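You operate a simulated robot arm through the tools that you are given. There is no shell and no other tool. Be economical: measure what you need, move in short steps, check, and stop when the job is done.

The job below is to be done with a simulated two-armed robot. You get a single attempt, and the scene is never put back.

## Task
Dust the low extinguisher and hang the tag with its gauge's word on the month board.
Fine: open the blue strap first and shut it again after; use the blue cloth and put it back in its place; the tag with the gauge's word goes on the peg. Where these are worked on the way, their far stop is far enough and under half their travel is too little: blue strap. What is to be rubbed or washed off counts as gone when no trace of it is left.
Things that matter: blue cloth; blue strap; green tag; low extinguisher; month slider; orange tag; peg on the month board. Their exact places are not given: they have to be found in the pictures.

Only the result counts: the job must be done as asked and must still hold three seconds after the hand-in. Knocking over, shifting, dropping, spilling or breaking anything else fails it. Flat cloth is picked up by pressing the open fingertips on it (5 to 10 N) and closing them slowly along it; thin cloth reads only 2 to 8 mm in the jaws.

## Robot
Two 7-joint arms with two-finger parallel grippers on one trunk, on a base that drives. Base frame: it is fixed to the floor where the robot stands at the start and does not move with it; the origin is under the middle of the robot, x ahead of it, y to its left, z up. Readings come in m, rad, newtons and seconds.
The left shoulder is at the start at [0.08, 0.131, 0.947], the right one opposite. With the tool pointing down near the work surface each hand reaches from about 0.38 to 0.86 m from the robot's upright axis, wherever it stands, measured 20 degrees to its own side. Places, roughly: blue strap [0.6, 0, 0.9]; low extinguisher [0.7, 0.1, 0.9]; month slider [0.8, -0.1, 1.1]; peg on the month board [0.9, -0.2, 1]. Payload 1.57 kg a hand.
The tool frame of a hand sits at the grasp point between the pads (the TCP): z along the fingers, y along the line on which they close. The tips reach 0.03 m beyond it. The gripper opens to 0.11 m. The fingers are 0.024 m wide and 0.012 m thick; the gripper's body (0.048 by 0.112 m) begins 0.078 m behind the TCP.
Orientation is that of the tool frame in the base frame, as [roll, pitch, yaw] about the fixed x, y, z axes, in that order (R = Rz(yaw) Ry(pitch) Rx(roll)). With the fingers straight down and closing along the base's y, the tool's x points along the base's -x, its y along +y and its z along -z.

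## Interface
- The arms move only by the tool nudge_tool. It takes "left_targets", "right_targets" or both (then of equal length, played together; a hand with none holds still); each is text: rows parted by semicolons, each of 6 numbers parted by spaces: the shift along the tool's x, y, z in m, then the turn, a rotation vector about the tool's x, y, z in degrees. In form: tx ty tz rx ry rz; .... A call has 1 to 8 rows; each row shifts and turns the commanded pose from where the row before left it, along the tool's axes as they then stand. "left_jaw" and "right_jaw" are, for a hand that has rows, the gripper command, from -1 (shut) to 1 (fully open), values between in proportion, set as the call begins (left out, the last holds). A row lasts 0.2 s, in which the tool goes at most 0.05 m and 0.15 rad; a call with a longer step from one row to the next is refused whole, and so is a gripper value outside its range. Where a pose cannot be reached the arm comes as near as it can. A force on the tool above 90 N (or 10 N above the force at the start of the call, whichever is more), or a blocked arm, ends the call early, and 0.2 s more pass. Each finger travels about 0.108 m/s and halts on what it meets, pressing with about 33 N; the grip force reading is that of the motor and also rises with nothing between the fingers. The clock runs only during rows and for 0.2 s after the last one: add rows that do not move to give the fingers time. It gives the time, the measured TCP pose, the force on the tool (base axes), the opening and the grip force at its end, in the units of the frame above (readings bear some noise), with the torque about the TCP (base axes, N m) and any sound that the robot's microphone picked up.
- Cameras (640 x 400 px; columns grow to the right, rows downward): "scene" is now at [-0.0498, -0.0191, 1.4378]; the picture's right is [-0.10, -0.99, 0.00], its down [-0.41, 0.04, -0.91] and it looks along [0.91, -0.09, -0.41] (base axes); focal length 282 px, centre (320, 200). "left" rides on the left gripper at [0.07, -0.016, -0.141] in its tool frame; the picture's right is [0.23, 0.97, 0.00], its down [-0.86, 0.20, -0.48] and it looks along [-0.47, 0.11, 0.88] (tool axes); focal length 222 px, centre (320, 200). "right" rides on the right gripper at [0.07, 0.016, -0.141] in its tool frame; the picture's right is [-0.23, 0.97, 0.00], its down [-0.86, -0.20, -0.48] and it looks along [-0.47, -0.11, 0.88] (tool axes); focal length 222 px, centre (320, 200).
- get_image(camera): a new picture of that camera. It takes no simulated time.
- roll_base(legs): drives the robot by 1 to 6 legs, each [ahead, left, turn to the left] in m, m and rad, along the robot's own axes; the way and the turn of a leg run together, so that a leg with both is an arc; at most 1.5 m and 3.142 rad a leg. The arms and the cameras ride along, it lands a little off, and it stops where it bumps. It gives what a move gives.
- pan_tilt(pan, tilt): turns the head with the scene camera to pan (to the left, within 1.902 rad either way) and tilt (down, from -0.506 to 1.204), counted from straight ahead of the robot. It gives what a move gives.
- point_at(camera, pixels): for up to 12 pixels [column, row] of the newest picture of that camera ("zoom" is the newest enlarged one), the place [x, y, z] in the base frame of the surface seen there, good to about 0.003 m, but the place of the scene camera against the robot may be out by one fixed shift of up to 0.012 m in any direction. It takes no simulated time.
- zoom(camera, box): a new picture of the part [left, top, right, bottom] of that camera's present view, enlarged. It takes no simulated time.
- close_job(): hands the job in; it is judged then, once.

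Go step by step. Measure first, check grasps and placings, and put right what went wrong. The budget is 80 turns and 62 pictures, counting those below and the enlarged ones. Unless the task says otherwise, let go and move clear before handing in, and close with one line.

The tools are called by a JSON object that holds its "api" and its "payload". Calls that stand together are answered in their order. nudge_tool: Moves the arms, as the interface text tells. Its arguments: {"type":"object","properties":{"left_targets":{"type":"string"},"left_jaw":{"type":"number"},"right_targets":{"type":"string"},"right_jaw":{"type":"number"}},"required":[]} The other tools are called the same way: roll_base (legs) drives the base; pan_tilt (pan, tilt) turns the head that bears the scene camera; get_image (camera) takes a picture; point_at (camera, pixels) gives the place of the surface under pixels of a picture; zoom (camera, box) takes an enlarged picture of a part of a camera's view; close_job () hands the job in.

At the start:

```text
time: 0.0
left_eef_pos: [0.5, 0.1074, 1.2015]
left_tcp_rot: [3.141, 0.001, 3.141]
left_ft_force: [1.3, -0.8, 0.4]
left_moment: [0.03, 0.01, -0.02]
left_width: 0.1099
left_grasp_force: 0.0
right_eef_pos: [0.5656, -0.3447, 1.2455]
right_tcp_rot: [3.14, 0.003, 3.141]
right_ft_force: [0.1, 0.5, 0.8]
right_moment: [-0.01, 0.05, 0.0]
right_width: 0.11
right_grasp_force: 0.1
robot x, y, heading: [0.0027, 0.003, 0.002]
head pan, tilt: [-0.105, 0.424]
```

scene: 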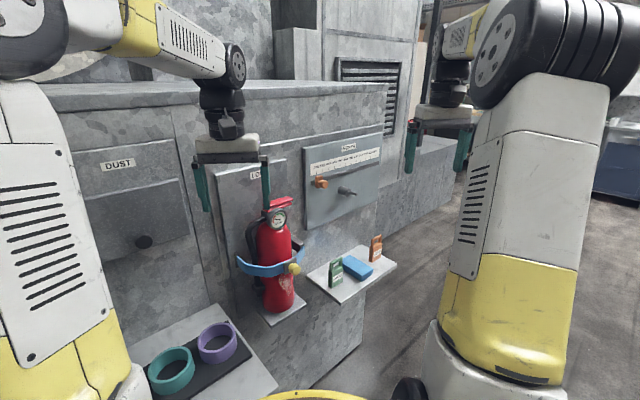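
right: 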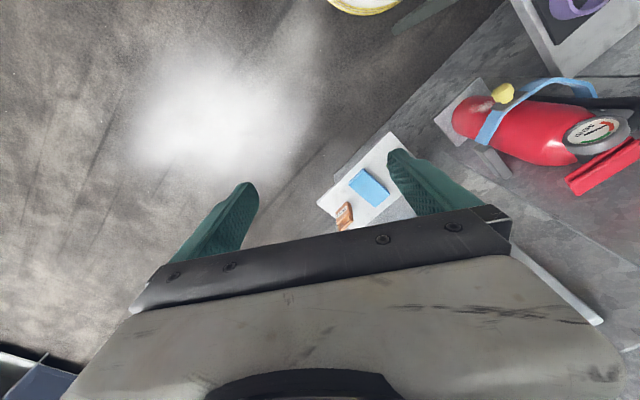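
left: 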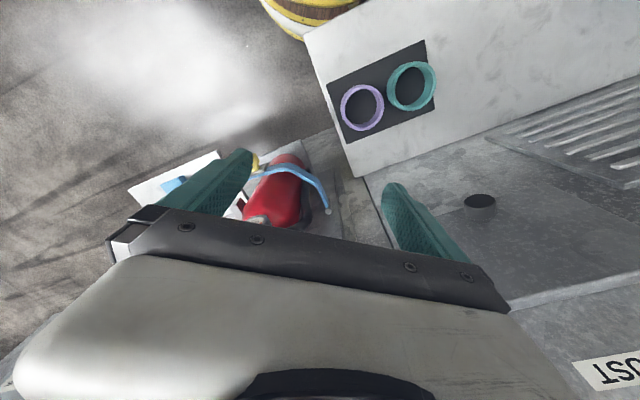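

The scene shows the red extinguisher around (275,260) with the blue strap and yellow knob at (294,268), and the shelf with tags and cloth around (355,270). I'll enlarge these.

{"api": "zoom", "payload": {"camera": "scene", "box": [220, 180, 400, 330]}}

{"api": "zoom", "payload": {"camera": "scene", "box": [240, 130, 400, 230]}}

{"api": "zoom", "payload": {"camera": "right", "box": [420, 60, 640, 200]}}

```text
2.67 times, centred on (310, 255) of scene
```

zoom: 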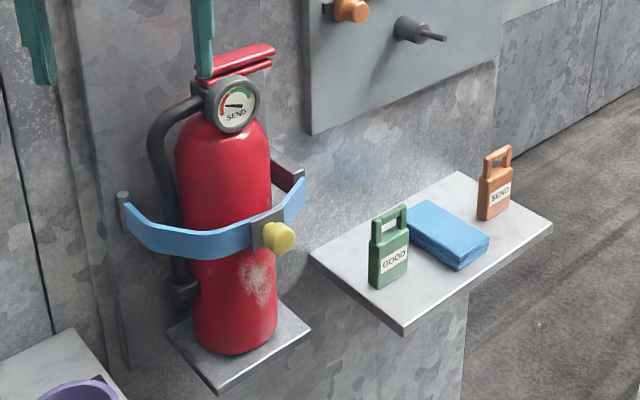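

```text
4.00 times, centred on (320, 180) of scene
```

zoom: 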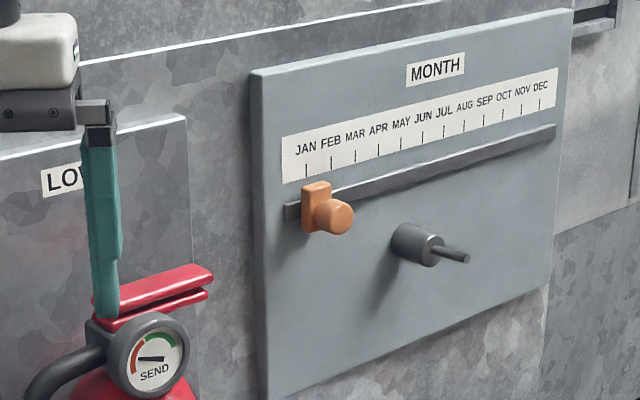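

```text
2.86 times, centred on (530, 130) of right
```

zoom: 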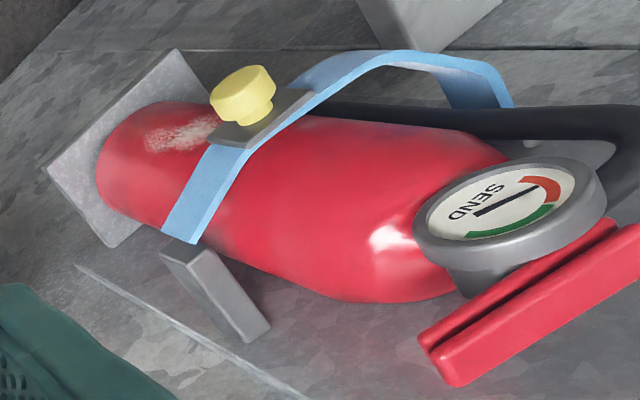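

The gauge reads SEND, so the orange SEND tag goes on the peg. The dust patch sits below the strap near (285,285). Now I'll measure the key places.

{"api": "point_at", "payload": {"camera": "scene", "pixels": [[295, 269], [237, 255], [285, 285], [376.5, 253], [378, 238], [357, 263], [357, 268], [298, 247], [355, 194], [341, 191], [324, 184], [335, 278]]}}

{"api": "point_at", "payload": {"camera": "right", "pixels": [[503, 91], [483, 104], [520, 120], [355, 172], [388, 191], [368, 203], [368, 187], [344, 209], [338, 222], [348, 220], [400, 135], [330, 205]]}}

{"api": "zoom", "payload": {"camera": "right", "box": [300, 120, 440, 240]}}

```text
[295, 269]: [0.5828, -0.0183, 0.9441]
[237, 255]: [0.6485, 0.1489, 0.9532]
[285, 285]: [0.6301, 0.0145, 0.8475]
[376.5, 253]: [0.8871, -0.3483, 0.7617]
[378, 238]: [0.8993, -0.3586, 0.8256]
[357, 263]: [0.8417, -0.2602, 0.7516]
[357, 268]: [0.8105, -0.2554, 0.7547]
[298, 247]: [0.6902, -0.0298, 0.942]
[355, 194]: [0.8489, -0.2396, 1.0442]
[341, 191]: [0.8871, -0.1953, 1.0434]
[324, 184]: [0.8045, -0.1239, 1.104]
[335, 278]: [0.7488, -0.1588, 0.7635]
```

```text
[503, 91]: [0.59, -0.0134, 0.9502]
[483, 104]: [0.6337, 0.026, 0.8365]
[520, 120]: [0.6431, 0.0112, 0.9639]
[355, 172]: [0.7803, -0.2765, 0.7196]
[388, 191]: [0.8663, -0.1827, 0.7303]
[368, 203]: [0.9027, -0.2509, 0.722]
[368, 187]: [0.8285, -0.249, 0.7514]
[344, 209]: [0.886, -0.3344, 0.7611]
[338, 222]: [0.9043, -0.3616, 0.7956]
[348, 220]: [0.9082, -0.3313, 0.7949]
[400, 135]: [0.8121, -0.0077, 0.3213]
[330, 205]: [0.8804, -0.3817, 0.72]
```

```text
3.33 times, centred on (370, 180) of right
```

zoom: 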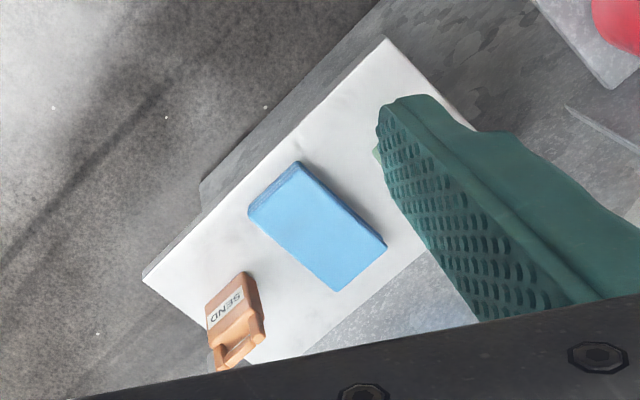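

I need the orientation of the board, the shelf, the tag and the cloth, so I'm measuring more points on them.

{"api": "point_at", "payload": {"camera": "scene", "pixels": [[312, 205], [375, 178], [345, 208], [312, 172], [376, 151], [360, 196], [346, 190], [328, 186], [316, 183], [240, 180], [309, 275], [340, 302]]}}

{"api": "point_at", "payload": {"camera": "zoom", "pixels": [[300, 168], [255, 210], [336, 284], [380, 245], [215, 305], [245, 285], [247, 325], [225, 340], [222, 362], [255, 338], [145, 275], [385, 45]]}}

{"api": "zoom", "payload": {"camera": "scene", "box": [360, 220, 400, 280]}}

```text
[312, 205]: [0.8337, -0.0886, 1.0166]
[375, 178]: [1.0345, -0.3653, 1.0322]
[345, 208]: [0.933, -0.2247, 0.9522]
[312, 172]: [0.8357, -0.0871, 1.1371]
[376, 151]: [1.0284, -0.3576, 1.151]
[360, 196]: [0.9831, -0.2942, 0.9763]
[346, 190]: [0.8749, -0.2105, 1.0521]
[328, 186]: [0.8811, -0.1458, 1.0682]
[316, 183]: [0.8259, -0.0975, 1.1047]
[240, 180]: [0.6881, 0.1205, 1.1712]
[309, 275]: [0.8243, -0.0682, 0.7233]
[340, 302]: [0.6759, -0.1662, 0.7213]
```

```text
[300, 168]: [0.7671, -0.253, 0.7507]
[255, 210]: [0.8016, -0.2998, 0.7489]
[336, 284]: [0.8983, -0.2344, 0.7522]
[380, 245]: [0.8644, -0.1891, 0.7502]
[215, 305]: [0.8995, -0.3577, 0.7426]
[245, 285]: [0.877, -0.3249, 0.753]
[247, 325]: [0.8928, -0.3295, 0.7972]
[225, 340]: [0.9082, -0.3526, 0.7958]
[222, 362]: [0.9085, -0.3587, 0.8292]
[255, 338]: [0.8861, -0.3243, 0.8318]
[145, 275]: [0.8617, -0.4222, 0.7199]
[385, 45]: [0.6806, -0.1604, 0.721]
```

```text
6.67 times, centred on (380, 250) of scene
```

zoom: 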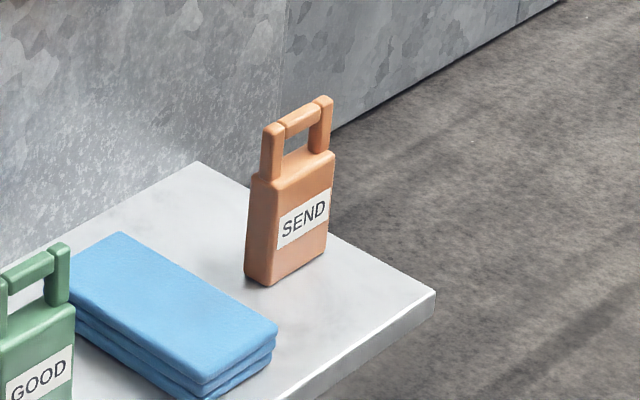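

Board geometry: the wall's inward direction is about (0.809, 0.587), i.e. yaw +36°, and the shelf, cloth and tag are aligned with it. Before driving to face it squarely, I'll look at the floor on the right.

{"api": "pan_tilt", "payload": {"pan": -0.6, "tilt": 0.9}}

{"api": "get_image", "payload": {"camera": "scene"}}

```text
time: 0.9
left_eef_pos: [0.5008, 0.1074, 1.2025]
left_tcp_rot: [-3.141, -0.001, 3.141]
left_ft_force: [-0.6, 0.2, 0.1]
left_moment: [0.0, 0.02, 0.01]
left_width: 0.11
left_grasp_force: 0.2
right_eef_pos: [0.5657, -0.3463, 1.2464]
right_tcp_rot: [3.138, 0.001, 3.141]
right_ft_force: [-0.5, 0.1, 0.3]
right_moment: [0.05, 0.0, 0.0]
right_width: 0.1099
right_grasp_force: 0.1
robot x, y, heading: [0.0042, -0.0031, 0.003]
head pan, tilt: [-0.6, 0.901]
```

```text
53 pictures are left
```

scene: 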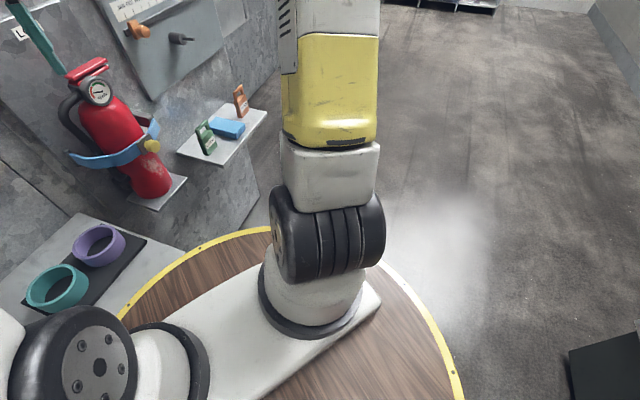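

The floor on the right is mostly open, with a dark object at (605,370). I'll measure that, the base's rim and the ring desk.

{"api": "point_at", "payload": {"camera": "scene", "pixels": [[572, 352], [600, 375], [455, 380], [255, 232], [150, 285], [120, 250], [500, 300], [195, 250], [580, 395]]}}

```text
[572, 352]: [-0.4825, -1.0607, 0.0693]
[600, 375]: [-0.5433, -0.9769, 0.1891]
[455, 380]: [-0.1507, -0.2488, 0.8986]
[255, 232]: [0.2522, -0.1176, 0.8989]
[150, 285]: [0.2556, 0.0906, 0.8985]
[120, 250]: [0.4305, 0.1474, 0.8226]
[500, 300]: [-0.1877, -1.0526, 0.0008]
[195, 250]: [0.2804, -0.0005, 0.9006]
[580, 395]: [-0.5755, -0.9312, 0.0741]
```

The way is clear. I'll back up, turn about 36° to face the wall, then slide right.

{"api": "roll_base", "payload": {"legs": [[-0.1, 0, 0], [0, 0, 0.626], [0, -0.5, 0]]}}

{"api": "pan_tilt", "payload": {"pan": 0.0, "tilt": 0.65}}

{"api": "get_image", "payload": {"camera": "scene"}}

{"api": "get_image", "payload": {"camera": "left"}}

```text
time: 6.3
left_eef_pos: [0.5378, -0.0325, 1.2019]
left_tcp_rot: [-3.141, 0.0, -2.523]
left_ft_force: [0.1, -0.6, -0.5]
left_moment: [0.0, 0.01, 0.03]
left_width: 0.1101
left_grasp_force: 0.1
right_eef_pos: [0.8529, -0.3638, 1.2458]
right_tcp_rot: [3.139, 0.0, -2.525]
right_ft_force: [-0.8, 0.4, 0.0]
right_moment: [0.03, -0.01, -0.01]
right_width: 0.1102
right_grasp_force: 0.1
robot x, y, heading: [0.193, -0.409, 0.616]
head pan, tilt: [-0.6, 0.901]
```

```text
time: 7.3
left_eef_pos: [0.5378, -0.0314, 1.2022]
left_tcp_rot: [3.142, 0.0, -2.524]
left_ft_force: [0.6, -0.8, -0.3]
left_moment: [-0.02, 0.0, 0.02]
left_width: 0.11
left_grasp_force: 0.1
right_eef_pos: [0.854, -0.3638, 1.2475]
right_tcp_rot: [3.141, 0.002, -2.525]
right_ft_force: [-0.3, 0.6, 0.6]
right_moment: [0.01, -0.01, 0.04]
right_width: 0.1102
right_grasp_force: 0.1
robot x, y, heading: [0.1938, -0.4094, 0.617]
head pan, tilt: [0.0, 0.649]
```

```text
52 pictures are left
```

scene: 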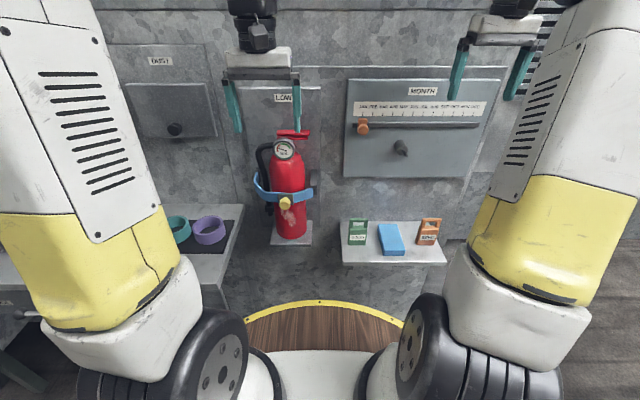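

```text
51 pictures are left
```

left: 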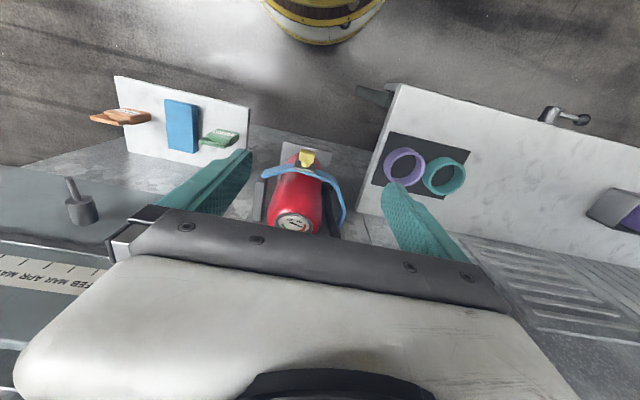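

The robot now faces the wall squarely and the whole workplace is in view. I'll measure the strap and knob precisely with the hand camera.

{"api": "zoom", "payload": {"camera": "left", "box": [240, 130, 360, 240]}}

{"api": "zoom", "payload": {"camera": "scene", "box": [240, 120, 330, 250]}}

{"api": "zoom", "payload": {"camera": "scene", "box": [340, 80, 460, 270]}}

```text
3.64 times, centred on (300, 185) of left
```

zoom: 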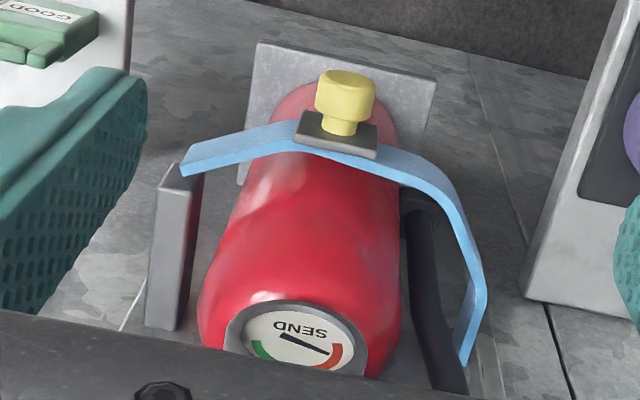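

```text
3.08 times, centred on (285, 185) of scene
```

zoom: 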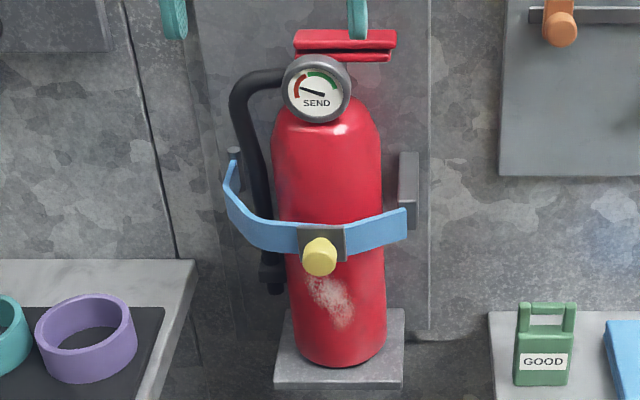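

```text
2.11 times, centred on (400, 175) of scene
```

zoom: 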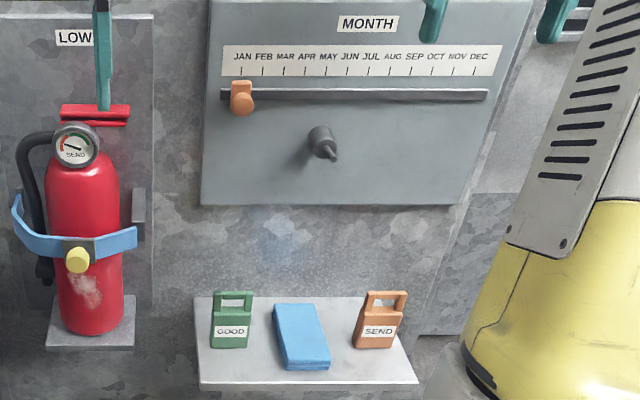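

Now exact points from the left hand camera.

{"api": "point_at", "payload": {"camera": "left", "pixels": [[306.8, 153], [307, 159], [297, 165.7], [264, 174], [343.5, 209], [339.5, 224], [260, 181], [309, 158], [71, 183], [76, 200], [125, 115], [182, 125]]}}

{"api": "point_at", "payload": {"camera": "scene", "pixels": [[285, 204], [287, 214], [291, 222], [284, 147], [402, 149], [397, 144], [429, 233], [429, 220], [391, 238], [363, 127], [258, 172], [356, 228]]}}

```text
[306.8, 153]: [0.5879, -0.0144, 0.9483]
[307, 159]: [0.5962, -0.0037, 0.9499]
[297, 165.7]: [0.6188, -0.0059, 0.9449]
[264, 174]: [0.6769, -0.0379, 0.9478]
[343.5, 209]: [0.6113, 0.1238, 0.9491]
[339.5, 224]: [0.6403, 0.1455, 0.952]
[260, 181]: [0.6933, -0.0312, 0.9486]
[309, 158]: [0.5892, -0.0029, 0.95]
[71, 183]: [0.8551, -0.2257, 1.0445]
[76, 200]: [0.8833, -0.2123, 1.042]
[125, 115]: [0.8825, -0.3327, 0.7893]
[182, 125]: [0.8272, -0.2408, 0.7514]
```

```text
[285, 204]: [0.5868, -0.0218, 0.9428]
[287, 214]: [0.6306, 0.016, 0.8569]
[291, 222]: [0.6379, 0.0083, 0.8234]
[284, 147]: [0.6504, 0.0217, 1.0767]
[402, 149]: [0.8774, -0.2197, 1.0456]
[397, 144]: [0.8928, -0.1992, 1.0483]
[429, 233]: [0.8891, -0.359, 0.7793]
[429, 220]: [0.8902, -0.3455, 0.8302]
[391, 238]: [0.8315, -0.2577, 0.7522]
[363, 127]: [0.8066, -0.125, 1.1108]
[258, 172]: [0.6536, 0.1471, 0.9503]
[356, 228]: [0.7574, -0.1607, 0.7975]
```

Knob head is near (0.588,-0.012,0.945), hinge near (0.65,0.147), and the strap opens leftward around it. I'll bring the left hand down in front of the knob, tilting it forward.

{"api": "nudge_tool", "payload": {"left_targets": "0.008 -0.0026 0.0484 0 0 0; 0.008 -0.0026 0.0484 0 0 0; 0.008 -0.0026 0.0484 0 0 0; 0.008 -0.0026 0.0484 0 0 0; 0.008 -0.0026 0.0484 0 0 0; 0 0 0 0 -8.57 0; 0 0 0 0 -8.57 0; 0 0 0 0 -8.57 0", "left_jaw": 1}}

{"api": "nudge_tool", "payload": {"left_targets": "0 0 0 0 -8.57 0; 0 0 0 0 -8.57 0; 0 0 0 0 -8.57 0; 0 0 0 0 -8.57 0; 0 0 0 0 0 0"}}

{"api": "get_image", "payload": {"camera": "left"}}

{"api": "get_image", "payload": {"camera": "scene"}}

```text
time: 9.2
left_eef_pos: [0.5142, -0.0675, 0.9579]
left_tcp_rot: [-3.14, 0.433, -2.525]
left_ft_force: [0.4, -0.5, 0.4]
left_moment: [0.1, 0.02, 0.05]
left_width: 0.11
left_grasp_force: 0.1
right_eef_pos: [0.8545, -0.3651, 1.2468]
right_tcp_rot: [3.138, 0.002, -2.524]
right_ft_force: [0.1, -0.5, -0.1]
right_moment: [0.1, -0.03, 0.0]
right_width: 0.1098
right_grasp_force: 0.0
robot x, y, heading: [0.1878, -0.4069, 0.614]
head pan, tilt: [0.0, 0.649]
```

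```text
time: 10.3
left_eef_pos: [0.5956, -0.0377, 0.9869]
left_tcp_rot: [-3.072, 0.89, -2.46]
left_ft_force: [0.4, 0.3, 0.3]
left_moment: [0.02, -0.04, -0.03]
left_width: 0.11
left_grasp_force: 0.1
left hand out of reach, approached as far as the arm can: row 1, 2, 3, 4
right_eef_pos: [0.8558, -0.3689, 1.2397]
right_tcp_rot: [3.137, -0.011, -2.537]
right_ft_force: [0.0, -0.6, -0.9]
right_moment: [0.0, 0.01, -0.01]
right_width: 0.1103
right_grasp_force: 0.0
robot x, y, heading: [0.1923, -0.4088, 0.623]
head pan, tilt: [0.0, 0.649]
```

```text
47 pictures are left
```

left: 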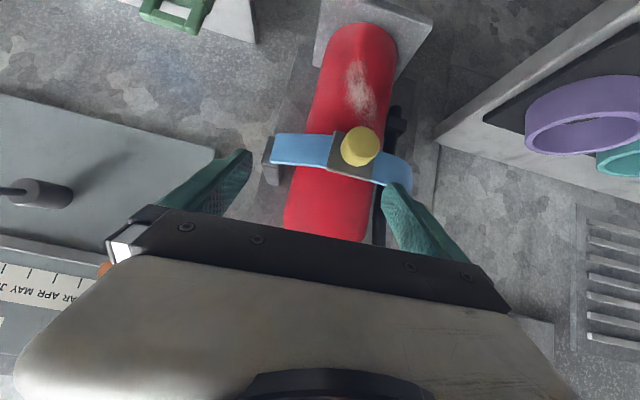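

```text
46 pictures are left
```

scene: 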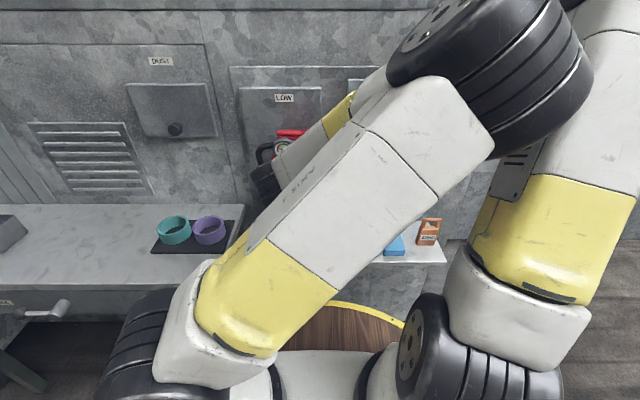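

Near the trunk, that wrist tilt is out of reach and the elbow swung inward. I'll undo the tilt and then back the base off for more room.

{"api": "nudge_tool", "payload": {"left_targets": "0 0 0 0 8.57 0; 0 0 0 0 8.57 0; 0 0 0 0 8.57 0; 0 0 0 0 8.57 0; 0 0 0 0 0 0"}}

```text
time: 11.6
left_eef_pos: [0.5934, -0.0374, 0.9791]
left_tcp_rot: [3.14, 0.283, -2.526]
left_ft_force: [0.8, -0.1, 0.6]
left_moment: [0.01, 0.01, -0.01]
left_width: 0.1103
left_grasp_force: 0.1
right_eef_pos: [0.8528, -0.3627, 1.2461]
right_tcp_rot: [3.141, 0.001, -2.525]
right_ft_force: [-0.4, 0.0, 0.1]
right_moment: [-0.05, 0.01, -0.02]
right_width: 0.1098
right_grasp_force: 0.0
robot x, y, heading: [0.1956, -0.4097, 0.621]
head pan, tilt: [0.0, 0.649]
```

The hand recovered with tilt 16° just above the knob. I'll lift it and drive back 0.2 m.

{"api": "nudge_tool", "payload": {"left_targets": "0.005 0 -0.048 0 0 0; 0.005 0 -0.048 0 0 0; 0.03 0 -0.03 0 0 0"}}

{"api": "roll_base", "payload": {"legs": [[-0.22, 0, 0]]}}

{"api": "get_image", "payload": {"camera": "scene"}}

```text
time: 12.3
left_eef_pos: [0.5334, -0.0816, 1.0874]
left_tcp_rot: [3.138, 0.283, -2.524]
left_ft_force: [-0.2, -0.4, -1.5]
left_moment: [-0.01, 0.0, -0.01]
left_width: 0.1103
left_grasp_force: 0.0
right_eef_pos: [0.8534, -0.3635, 1.2459]
right_tcp_rot: [3.14, 0.0, -2.524]
right_ft_force: [0.7, 0.4, -1.1]
right_moment: [-0.02, 0.02, 0.03]
right_width: 0.1101
right_grasp_force: 0.0
robot x, y, heading: [0.1943, -0.4076, 0.616]
head pan, tilt: [0.0, 0.649]
```

```text
time: 14.0
left_eef_pos: [0.3548, -0.2087, 1.0882]
left_tcp_rot: [3.14, 0.282, -2.526]
left_ft_force: [0.3, 0.2, 0.4]
left_moment: [-0.02, -0.03, 0.0]
left_width: 0.11
left_grasp_force: 0.0
right_eef_pos: [0.673, -0.492, 1.2463]
right_tcp_rot: [3.14, 0.001, -2.525]
right_ft_force: [-0.1, 0.7, -0.6]
right_moment: [0.01, 0.02, 0.03]
right_width: 0.11
right_grasp_force: 0.1
robot x, y, heading: [0.0167, -0.538, 0.614]
head pan, tilt: [0.0, 0.649]
```

```text
45 pictures are left
```

scene: 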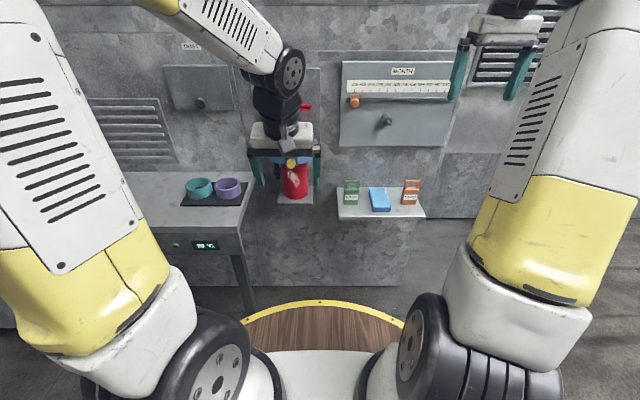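

There's good room now: the left hand is 0.3 m ahead-back from the knob. I'll advance partway and tilt to about 59°.

{"api": "nudge_tool", "payload": {"left_targets": "-0.0292 0.0051 0.0356 0 0 0; -0.0292 0.0051 0.0356 0 0 0; -0.0292 0.0051 0.0356 0 0 0; -0.0292 0.0051 0.0356 0 0 0; -0.0292 0.0051 0.0356 0 0 0; 0 0 0 0 -8.57 0; 0 0 0 0 -8.57 0; 0 0 0 0 -8.57 0"}}

{"api": "nudge_tool", "payload": {"left_targets": "0 0 0 0 -8.57 0; 0 0 0 0 -8.57 0; 0 0 0 0 0 0"}}

{"api": "get_image", "payload": {"camera": "left"}}

```text
time: 15.8
left_eef_pos: [0.4952, -0.0807, 0.9575]
left_tcp_rot: [3.138, 0.732, -2.528]
left_ft_force: [-0.2, -0.2, 0.8]
left_moment: [-0.02, -0.03, -0.02]
left_width: 0.1101
left_grasp_force: 0.0
right_eef_pos: [0.6739, -0.4926, 1.2461]
right_tcp_rot: [3.139, 0.002, -2.526]
right_ft_force: [-0.7, -0.6, -0.9]
right_moment: [-0.02, -0.01, 0.01]
right_width: 0.1101
right_grasp_force: 0.0
robot x, y, heading: [0.0141, -0.5344, 0.615]
head pan, tilt: [0.0, 0.649]
```

```text
time: 16.6
left_eef_pos: [0.4942, -0.0806, 0.9574]
left_tcp_rot: [3.136, 1.03, -2.529]
left_ft_force: [0.2, -0.4, 0.4]
left_moment: [-0.02, 0.0, 0.0]
left_width: 0.11
left_grasp_force: 0.0
right_eef_pos: [0.6738, -0.4927, 1.2473]
right_tcp_rot: [3.14, 0.002, -2.525]
right_ft_force: [-0.4, -0.2, -0.4]
right_moment: [-0.01, 0.02, 0.02]
right_width: 0.11
right_grasp_force: 0.2
robot x, y, heading: [0.014, -0.5351, 0.616]
head pan, tilt: [0.0, 0.649]
```

```text
44 pictures are left
```

left: 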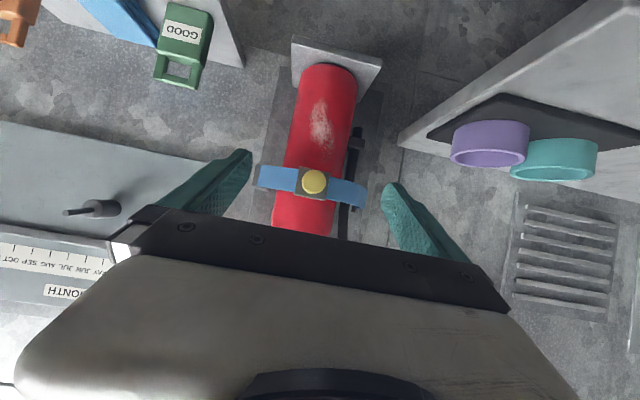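

The knob at (313,181) is centred between the fingers. I'll check its place from here.

{"api": "point_at", "payload": {"camera": "left", "pixels": [[313, 181], [303, 171], [320, 120], [316, 100], [325, 140], [363, 195], [262, 178], [312, 192]]}}

```text
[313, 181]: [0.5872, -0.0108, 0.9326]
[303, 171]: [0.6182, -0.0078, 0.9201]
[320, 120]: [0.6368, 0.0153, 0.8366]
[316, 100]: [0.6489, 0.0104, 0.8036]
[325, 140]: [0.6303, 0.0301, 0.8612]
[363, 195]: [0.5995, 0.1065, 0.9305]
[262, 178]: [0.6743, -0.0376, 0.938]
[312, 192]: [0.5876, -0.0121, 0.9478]
```

Knob centre is about (0.59,-0.009,0.936). I'll advance to straddle it and close.

{"api": "nudge_tool", "payload": {"left_targets": "-0.0158 0.001 0.034 0 0 0; -0.0158 0.001 0.034 0 0 0; -0.0158 0.001 0.034 0 0 0; 0 0 0 0 0 0"}}

{"api": "nudge_tool", "payload": {"left_targets": "0 0 0 0 0 0; 0 0 0 0 0 0; 0 0 0 0 0 0; 0 0 0 0 0 0; 0 0 0 0 0 0", "left_jaw": -1}}

{"api": "get_image", "payload": {"camera": "left"}}

```text
time: 17.6
left_eef_pos: [0.584, -0.0136, 0.9466]
left_tcp_rot: [3.139, 1.033, -2.528]
left_ft_force: [-0.3, -0.4, 0.7]
left_moment: [0.0, 0.01, -0.02]
left_width: 0.1099
left_grasp_force: 0.1
right_eef_pos: [0.6744, -0.4914, 1.2462]
right_tcp_rot: [3.141, 0.002, -2.525]
right_ft_force: [-0.1, -0.1, 0.2]
right_moment: [-0.01, -0.01, 0.02]
right_width: 0.11
right_grasp_force: 0.1
robot x, y, heading: [0.015, -0.5383, 0.62]
head pan, tilt: [0.0, 0.649]
```

```text
time: 18.8
left_eef_pos: [0.5844, -0.0129, 0.9457]
left_tcp_rot: [3.139, 1.029, -2.528]
left_ft_force: [-0.1, 1.1, -0.5]
left_moment: [-0.01, 0.0, 0.05]
left_width: 0.0434
left_grasp_force: 44.4
right_eef_pos: [0.6734, -0.4912, 1.2464]
right_tcp_rot: [3.14, 0.003, -2.526]
right_ft_force: [0.1, 0.3, -0.7]
right_moment: [-0.03, 0.0, -0.03]
right_width: 0.1101
right_grasp_force: 0.1
robot x, y, heading: [0.0101, -0.5399, 0.625]
head pan, tilt: [0.0, 0.649]
```

```text
43 pictures are left
```

left: 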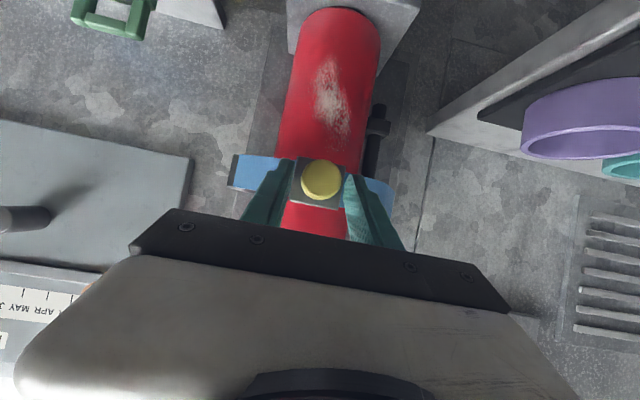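

The grip is 43 mm wide on the knob and its plate. I'll swing it open along the hinge arc, about 34° first.

{"api": "nudge_tool", "payload": {"left_targets": "0.0062 0.0226 -0.0104 7.28 0 4.38; 0.0062 0.0226 -0.0104 7.28 0 4.38; 0.0062 0.0226 -0.0104 7.28 0 4.38; 0.0062 0.0226 -0.0104 7.28 0 4.38; 0 0 0 0 0 0"}}

{"api": "get_image", "payload": {"camera": "left"}}

```text
time: 20.0
left_eef_pos: [0.5027, 0.0508, 0.9455]
left_tcp_rot: [-3.14, 1.026, -3.116]
left_ft_force: [-35.3, -24.6, -2.2]
left_moment: [-0.26, 0.23, 0.04]
left_width: 0.0292
left_grasp_force: 39.2
right_eef_pos: [0.6718, -0.4929, 1.2467]
right_tcp_rot: [3.14, 0.004, -2.525]
right_ft_force: [-0.2, -0.8, 0.2]
right_moment: [0.03, 0.01, 0.02]
right_width: 0.1101
right_grasp_force: 0.2
robot x, y, heading: [0.0107, -0.5362, 0.617]
head pan, tilt: [0.0, 0.649]
```

```text
42 pictures are left
```

left: 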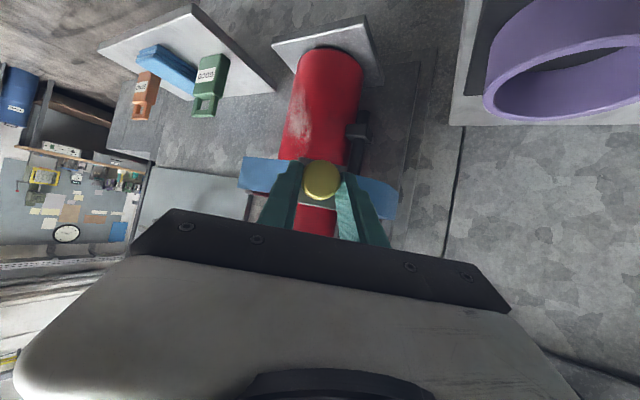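

The jaw went from 43 to 29 mm (now on the knob) with about 43 N radially. I'll check where the strap is.

{"api": "point_at", "payload": {"camera": "left", "pixels": [[322, 180], [248, 175], [388, 195], [300, 178], [345, 205]]}}

{"api": "get_image", "payload": {"camera": "scene"}}

```text
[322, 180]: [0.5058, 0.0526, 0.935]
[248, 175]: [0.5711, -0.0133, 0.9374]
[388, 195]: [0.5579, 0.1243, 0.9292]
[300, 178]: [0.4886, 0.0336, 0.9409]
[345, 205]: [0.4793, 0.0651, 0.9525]
```

```text
41 pictures are left
```

scene: 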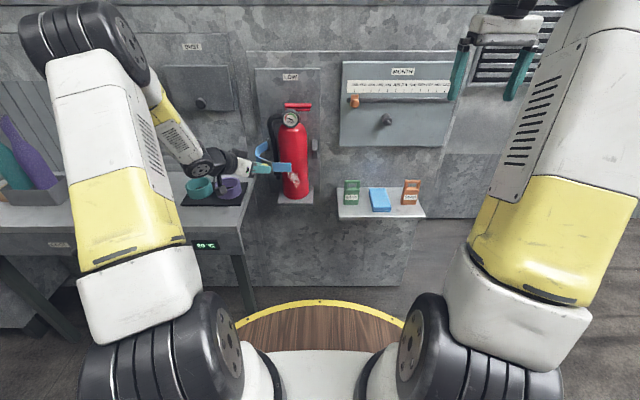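

The strap has swung about 34° and is off its bracket. I'll continue the arc.

{"api": "nudge_tool", "payload": {"left_targets": "0.0062 0.0226 -0.0104 7.28 0 4.38; 0.0062 0.0226 -0.0104 7.28 0 4.38; 0.0062 0.0226 -0.0104 7.28 0 4.38; 0.0062 0.0226 -0.0104 7.28 0 4.38; 0 0 0 0 0 0"}}

{"api": "get_image", "payload": {"camera": "scene"}}

```text
time: 21.2
left_eef_pos: [0.4671, 0.1518, 0.9449]
left_tcp_rot: [-3.138, 1.024, 2.58]
left_ft_force: [-53.5, 2.1, 6.1]
left_moment: [-0.73, 0.12, 0.98]
left_width: 0.0294
left_grasp_force: 39.3
right_eef_pos: [0.672, -0.4916, 1.2472]
right_tcp_rot: [3.141, 0.002, -2.526]
right_ft_force: [-0.2, -0.5, 0.2]
right_moment: [0.0, -0.03, 0.02]
right_width: 0.1099
right_grasp_force: 0.1
robot x, y, heading: [0.0134, -0.5379, 0.619]
head pan, tilt: [0.0, 0.649]
```

```text
40 pictures are left
```

scene: 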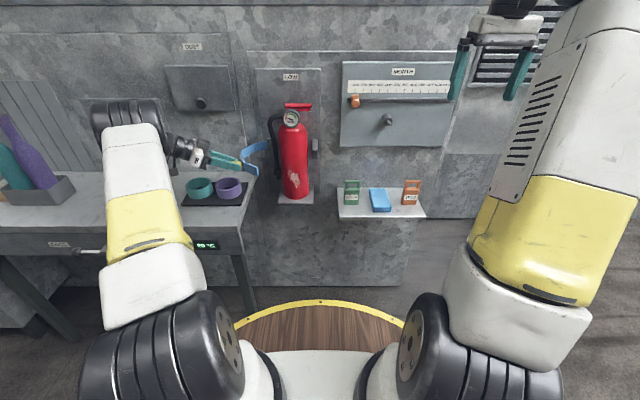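

It's open about 68° with a steady outward pull. I'll ease inward a little and go on toward the stop.

{"api": "nudge_tool", "payload": {"left_targets": "-0.004 0 0.0065 0 0 0; 0.0062 0.0226 -0.0104 7.28 0 4.38; 0.0062 0.0226 -0.0104 7.28 0 4.38; 0 0 0 0 0 0"}}

{"api": "zoom", "payload": {"camera": "scene", "box": [160, 90, 340, 220]}}

```text
time: 21.8
left_eef_pos: [0.4669, 0.1614, 0.9454]
left_tcp_rot: [-3.14, 1.013, 2.54]
left_ft_force: [-12.7, 3.3, 13.3]
left_moment: [-0.23, 0.14, 0.61]
left_width: 0.0295
left_grasp_force: 39.0
left hand out of reach, approached as far as the arm can: row 2
right_eef_pos: [0.6725, -0.4906, 1.2472]
right_tcp_rot: [3.14, 0.002, -2.525]
right_ft_force: [-0.3, -0.2, 0.0]
right_moment: [0.04, -0.08, 0.02]
right_width: 0.1099
right_grasp_force: 0.0
robot x, y, heading: [0.0123, -0.5374, 0.622]
head pan, tilt: [0.0, 0.649]
stopped in row 2 (left hand): the force on the tool passed its limit at 99 N (the readings are from after the stop); the commanded pose is now the measured one
```

```text
3.08 times, centred on (250, 155) of scene
```

zoom: 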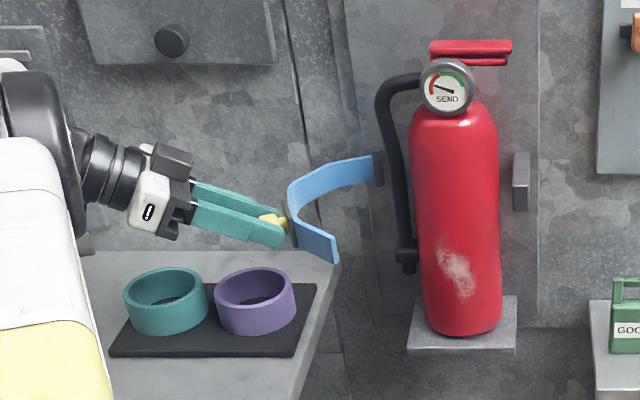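

The strap is open about 75° and the arm reached its limit there. I'll release, retreat and turn the hand back, then push the strap from inside to find its stop.

{"api": "nudge_tool", "payload": {"left_targets": "0 0 0 0 0 0; 0 0 0 0 0 0; 0 0 0 0 0 0; -0.01 0 -0.04 0 0 0; -0.01 0 -0.04 0 0 0; -0.02 0 -0.03 0 0 0", "left_jaw": 1}}

{"api": "nudge_tool", "payload": {"left_targets": "0 -0.02 -0.02 -7.28 0 -4.38; 0 -0.02 -0.02 -7.28 0 -4.38; 0 -0.02 -0.02 -7.28 0 -4.38; 0 -0.02 -0.02 -7.28 0 -4.38; 0 -0.02 0 -7.28 0 -4.38; 0 -0.02 0 -7.28 0 -4.38; 0 -0.02 0 -7.28 0 -4.38; 0 0 0 -7.28 0 -4.38", "left_jaw": -1}}

{"api": "get_image", "payload": {"camera": "scene"}}

```text
time: 23.1
left_eef_pos: [0.4116, 0.2024, 1.0345]
left_tcp_rot: [-3.132, 1.016, 2.54]
left_ft_force: [0.6, -0.9, 0.1]
left_moment: [0.01, -0.02, -0.02]
left_width: 0.11
left_grasp_force: 0.1
right_eef_pos: [0.6728, -0.4922, 1.247]
right_tcp_rot: [3.139, 0.002, -2.521]
right_ft_force: [0.7, -0.9, -0.7]
right_moment: [0.02, 0.05, -0.03]
right_width: 0.1103
right_grasp_force: 0.1
robot x, y, heading: [0.0088, -0.5387, 0.622]
head pan, tilt: [0.0, 0.649]
```

```text
time: 24.9
left_eef_pos: [0.3258, 0.0938, 1.0771]
left_tcp_rot: [3.118, 1.018, -2.583]
left_ft_force: [0.0, 0.2, 0.2]
left_moment: [-0.01, 0.0, -0.03]
left_width: 0.0
left_grasp_force: 21.6
right_eef_pos: [0.6734, -0.49, 1.2466]
right_tcp_rot: [3.14, 0.0, -2.524]
right_ft_force: [-0.7, -0.5, 0.1]
right_moment: [-0.01, -0.04, -0.02]
right_width: 0.1097
right_grasp_force: 0.1
robot x, y, heading: [0.0117, -0.5328, 0.617]
head pan, tilt: [0.0, 0.649]
```

```text
38 pictures are left
```

scene: 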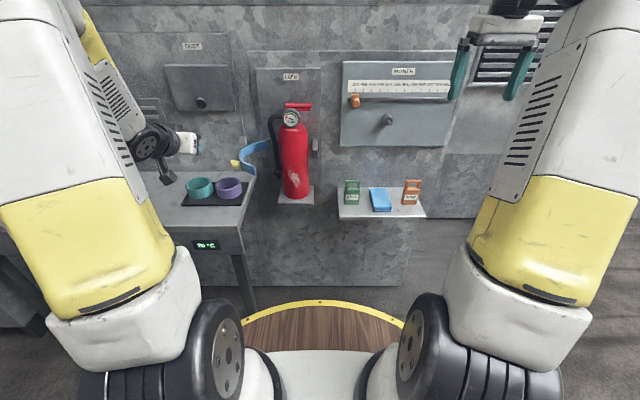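

The strap stays open. I'll measure its current position.

{"api": "zoom", "payload": {"camera": "scene", "box": [215, 120, 325, 210]}}

{"api": "point_at", "payload": {"camera": "zoom", "pixels": [[215, 280], [165, 220], [300, 160], [120, 265], [455, 360], [440, 335], [475, 385]]}}

```text
4.44 times, centred on (270, 165) of scene
```

zoom: 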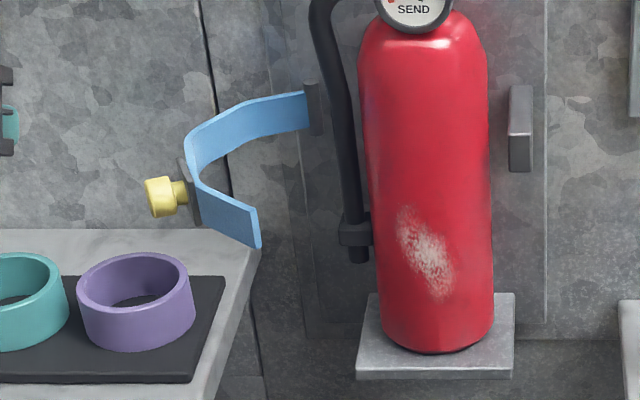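

```text
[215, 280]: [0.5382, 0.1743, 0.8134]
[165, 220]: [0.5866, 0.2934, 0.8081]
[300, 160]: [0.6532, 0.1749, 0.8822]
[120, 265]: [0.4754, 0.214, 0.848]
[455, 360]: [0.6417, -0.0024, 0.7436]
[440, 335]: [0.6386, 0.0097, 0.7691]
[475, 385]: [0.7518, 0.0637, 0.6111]
```

The strap's free end should be near (0.478,0.073). I'll go over it and down on its right side with the closed fingers.

{"api": "nudge_tool", "payload": {"left_targets": "-0.0135 -0.0326 0.0218 0 0 0; -0.0135 -0.0326 0.0218 0 0 0; -0.0135 -0.0326 0.0218 0 0 0; -0.0135 -0.0326 0.0218 0 0 0; -0.0135 -0.0326 0.0218 0 0 0; 0.0374 0 0.0231 0 0 0; 0.0374 0 0.0231 0 0 0; 0.0374 0 0.0231 0 0 0", "left_jaw": -1}}

{"api": "get_image", "payload": {"camera": "left"}}

```text
time: 26.8
left_eef_pos: [0.5208, 0.0264, 0.9435]
left_tcp_rot: [3.118, 1.021, -2.582]
left_ft_force: [0.2, -0.6, -0.2]
left_moment: [0.03, 0.01, 0.01]
left_width: 0.0
left_grasp_force: 21.4
right_eef_pos: [0.6732, -0.4919, 1.2461]
right_tcp_rot: [-3.141, 0.002, -2.525]
right_ft_force: [-0.8, 0.2, -0.2]
right_moment: [0.05, 0.0, 0.01]
right_width: 0.1099
right_grasp_force: 0.1
robot x, y, heading: [0.009, -0.5352, 0.619]
head pan, tilt: [0.0, 0.649]
```

```text
36 pictures are left
```

left: 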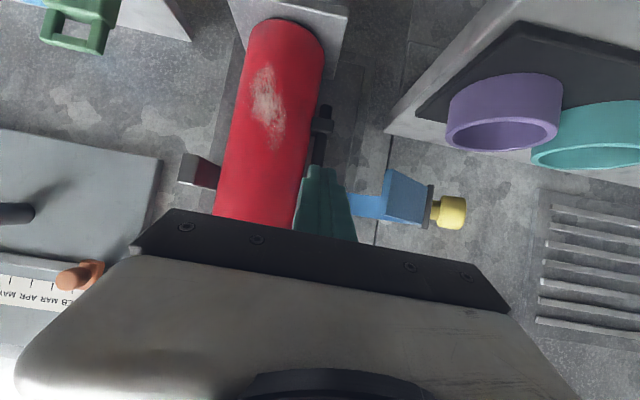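

The fingertips are right of the strap's free end (390,195). I'll push left.

{"api": "nudge_tool", "payload": {"left_targets": "-0.001 0.03 0.002 0 0 0; -0.001 0.03 0.002 0 0 0; -0.001 0.03 0.002 0 0 0; -0.001 0.03 0.002 0 0 0; 0 0 0 0 0 0"}}

{"api": "get_image", "payload": {"camera": "left"}}

```text
time: 27.7
left_eef_pos: [0.4893, 0.0952, 0.9454]
left_tcp_rot: [-3.141, 1.018, -2.609]
left_ft_force: [5.8, -12.2, 9.9]
left_moment: [-0.01, 0.13, 0.23]
left_width: 0.0001
left_grasp_force: 21.0
right_eef_pos: [0.6738, -0.4948, 1.2469]
right_tcp_rot: [3.138, 0.003, -2.528]
right_ft_force: [-0.6, -0.3, 0.1]
right_moment: [-0.01, 0.04, 0.02]
right_width: 0.11
right_grasp_force: 0.0
robot x, y, heading: [0.0092, -0.5383, 0.612]
head pan, tilt: [0.0, 0.649]
stopped in row 4 (left hand): the force on the tool passed its limit at 109 N (the readings are from after the stop); the commanded pose is now the measured one
```

```text
35 pictures are left
```

left: 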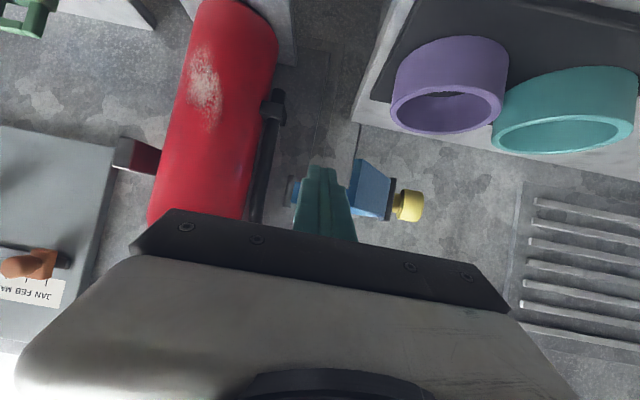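

The push met a firm stop at 109 N, so the strap is at its far stop. I'll retract the left hand up and back, then shift the base a bit ahead and left so the right hand can work.

{"api": "nudge_tool", "payload": {"left_targets": "0 -0.03 0 0 0 0; -0.0383 0 -0.0236 0 0 0; -0.0383 0 -0.0236 0 0 0; -0.0383 0 -0.0236 0 0 0; -0.0383 0 -0.0236 0 0 0; 0.0236 0 -0.0383 0 0 0; 0.0236 0 -0.0383 0 0 0; 0.0236 0 -0.0383 0 0 0"}}

{"api": "nudge_tool", "payload": {"left_targets": "0.0236 0 -0.0383 0 0 0; 0 0.04 0 0 0 0; 0 0.04 0 0 0 0; 0 0.04 0 0 0 0"}}

{"api": "roll_base", "payload": {"legs": [[0.08, 0.08, 0.012]]}}

{"api": "get_image", "payload": {"camera": "right"}}

{"api": "get_image", "payload": {"camera": "scene"}}

```text
time: 29.5
left_eef_pos: [0.384, 0.0027, 1.1214]
left_tcp_rot: [3.141, 1.013, -2.601]
left_ft_force: [-0.3, 0.2, -0.8]
left_moment: [-0.03, 0.03, -0.02]
left_width: 0.0002
left_grasp_force: 21.3
right_eef_pos: [0.6736, -0.4937, 1.2466]
right_tcp_rot: [3.138, 0.001, -2.527]
right_ft_force: [0.4, 0.1, -0.4]
right_moment: [-0.03, 0.03, 0.01]
right_width: 0.1099
right_grasp_force: 0.0
robot x, y, heading: [0.0126, -0.5375, 0.617]
head pan, tilt: [0.0, 0.649]
```

```text
time: 30.5
left_eef_pos: [0.2854, 0.0816, 1.1224]
left_tcp_rot: [3.14, 1.013, -2.601]
left_ft_force: [0.0, -0.1, -0.5]
left_moment: [0.02, -0.01, 0.03]
left_width: 0.0001
left_grasp_force: 21.3
right_eef_pos: [0.6738, -0.4939, 1.2479]
right_tcp_rot: [-3.142, 0.002, -2.529]
right_ft_force: [-0.4, 0.2, 0.6]
right_moment: [0.05, -0.02, -0.02]
right_width: 0.1102
right_grasp_force: 0.1
robot x, y, heading: [0.01, -0.5368, 0.62]
head pan, tilt: [0.0, 0.649]
```

```text
time: 31.7
left_eef_pos: [0.2971, 0.1961, 1.1215]
left_tcp_rot: [3.141, 1.011, -2.586]
left_ft_force: [0.7, 1.4, 0.1]
left_moment: [0.0, -0.04, 0.02]
left_width: 0.0
left_grasp_force: 21.7
right_eef_pos: [0.6916, -0.3779, 1.2464]
right_tcp_rot: [3.14, 0.002, -2.514]
right_ft_force: [0.2, -1.0, 1.1]
right_moment: [0.0, -0.03, 0.01]
right_width: 0.1099
right_grasp_force: 0.1
robot x, y, heading: [0.0297, -0.4277, 0.628]
head pan, tilt: [0.0, 0.649]
```

```text
34 pictures are left
```

right: 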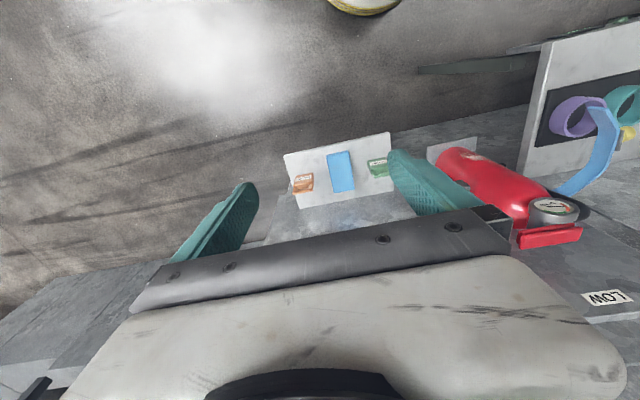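

```text
33 pictures are left
```

scene: 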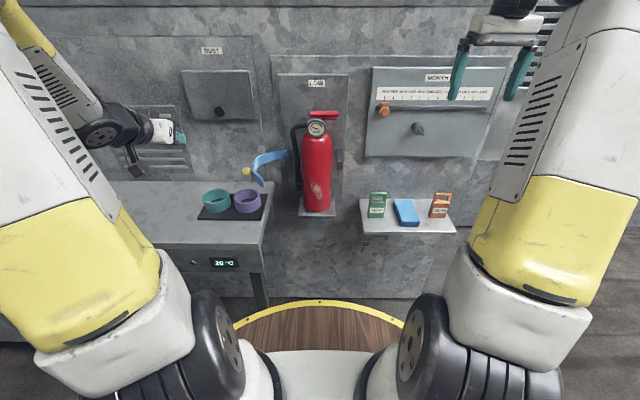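

The strap stays open at left; the base is now square with the wall (heading 0.628). The cloth lies right under the peg, so I'll approach it with the hand tilted about 43°. First the descent in front, then the tilt.

{"api": "nudge_tool", "payload": {"right_targets": "-0.0119 0.0036 0.0414 0 0 0; -0.0119 0.0036 0.0414 0 0 0; -0.0119 0.0036 0.0414 0 0 0; -0.0119 0.0036 0.0414 0 0 0; -0.0119 0.0036 0.0414 0 0 0; -0.0119 0.0036 0.0414 0 0 0; -0.0119 0.0036 0.0414 0 0 0; 0 0 0 0 0 0", "right_jaw": 0.545}}

{"api": "nudge_tool", "payload": {"right_targets": "0 0 0 0 -8.57 0; 0 0 0 0 -8.57 0; 0 0 0 0 -8.57 0; 0 0 0 0 -8.57 0; 0 0 0 0 -8.57 0; 0 0 0 0 0 0"}}

{"api": "get_image", "payload": {"camera": "right"}}

```text
time: 33.5
left_eef_pos: [0.297, 0.1957, 1.1223]
left_tcp_rot: [-3.141, 1.013, -2.587]
left_ft_force: [-0.2, 0.0, -0.1]
left_moment: [0.0, 0.01, 0.03]
left_width: 0.0
left_grasp_force: 21.3
right_eef_pos: [0.7459, -0.3059, 0.9543]
right_tcp_rot: [3.139, 0.003, -2.514]
right_ft_force: [0.7, -0.7, 0.8]
right_moment: [0.01, 0.0, 0.01]
right_width: 0.0851
right_grasp_force: 0.1
robot x, y, heading: [0.0295, -0.4271, 0.632]
head pan, tilt: [0.0, 0.649]
```

```text
time: 34.9
left_eef_pos: [0.2958, 0.1955, 1.1214]
left_tcp_rot: [-3.141, 1.011, -2.589]
left_ft_force: [0.4, -0.1, -0.3]
left_moment: [0.01, 0.03, -0.05]
left_width: 0.0001
left_grasp_force: 21.8
right_eef_pos: [0.7454, -0.3058, 0.9575]
right_tcp_rot: [3.138, 0.75, -2.518]
right_ft_force: [-0.1, -0.5, 0.7]
right_moment: [0.05, -0.04, -0.03]
right_width: 0.0852
right_grasp_force: 0.2
robot x, y, heading: [0.0279, -0.4266, 0.624]
head pan, tilt: [0.0, 0.649]
```

```text
32 pictures are left
```

right: 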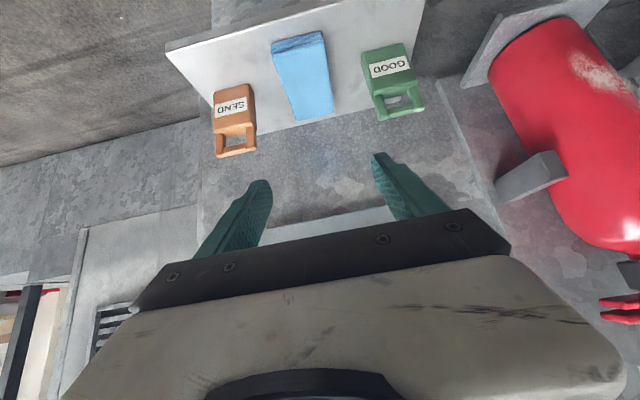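

Tilt reached. I'll measure the cloth, tags and shelf from this good view.

{"api": "point_at", "payload": {"camera": "right", "pixels": [[275, 42], [321, 33], [332, 113], [295, 119], [303, 75], [252, 55], [234, 97], [236, 136], [236, 152], [216, 110], [254, 105], [405, 105]]}}

{"api": "zoom", "payload": {"camera": "right", "box": [190, 20, 350, 170]}}

```text
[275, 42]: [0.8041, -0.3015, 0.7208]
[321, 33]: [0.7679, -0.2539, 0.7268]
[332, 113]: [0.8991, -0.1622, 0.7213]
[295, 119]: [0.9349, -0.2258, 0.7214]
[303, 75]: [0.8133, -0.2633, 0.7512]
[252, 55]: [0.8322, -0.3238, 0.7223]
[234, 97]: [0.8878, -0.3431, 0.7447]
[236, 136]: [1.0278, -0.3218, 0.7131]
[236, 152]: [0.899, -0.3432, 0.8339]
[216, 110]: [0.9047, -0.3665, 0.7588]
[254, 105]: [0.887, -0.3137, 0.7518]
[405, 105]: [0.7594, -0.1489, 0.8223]
```

```text
2.67 times, centred on (270, 95) of right
```

zoom: 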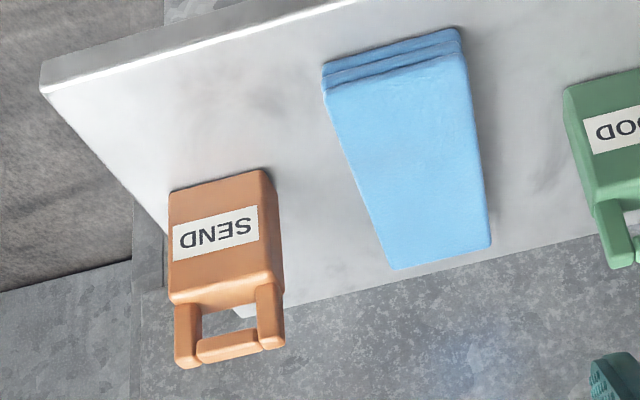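

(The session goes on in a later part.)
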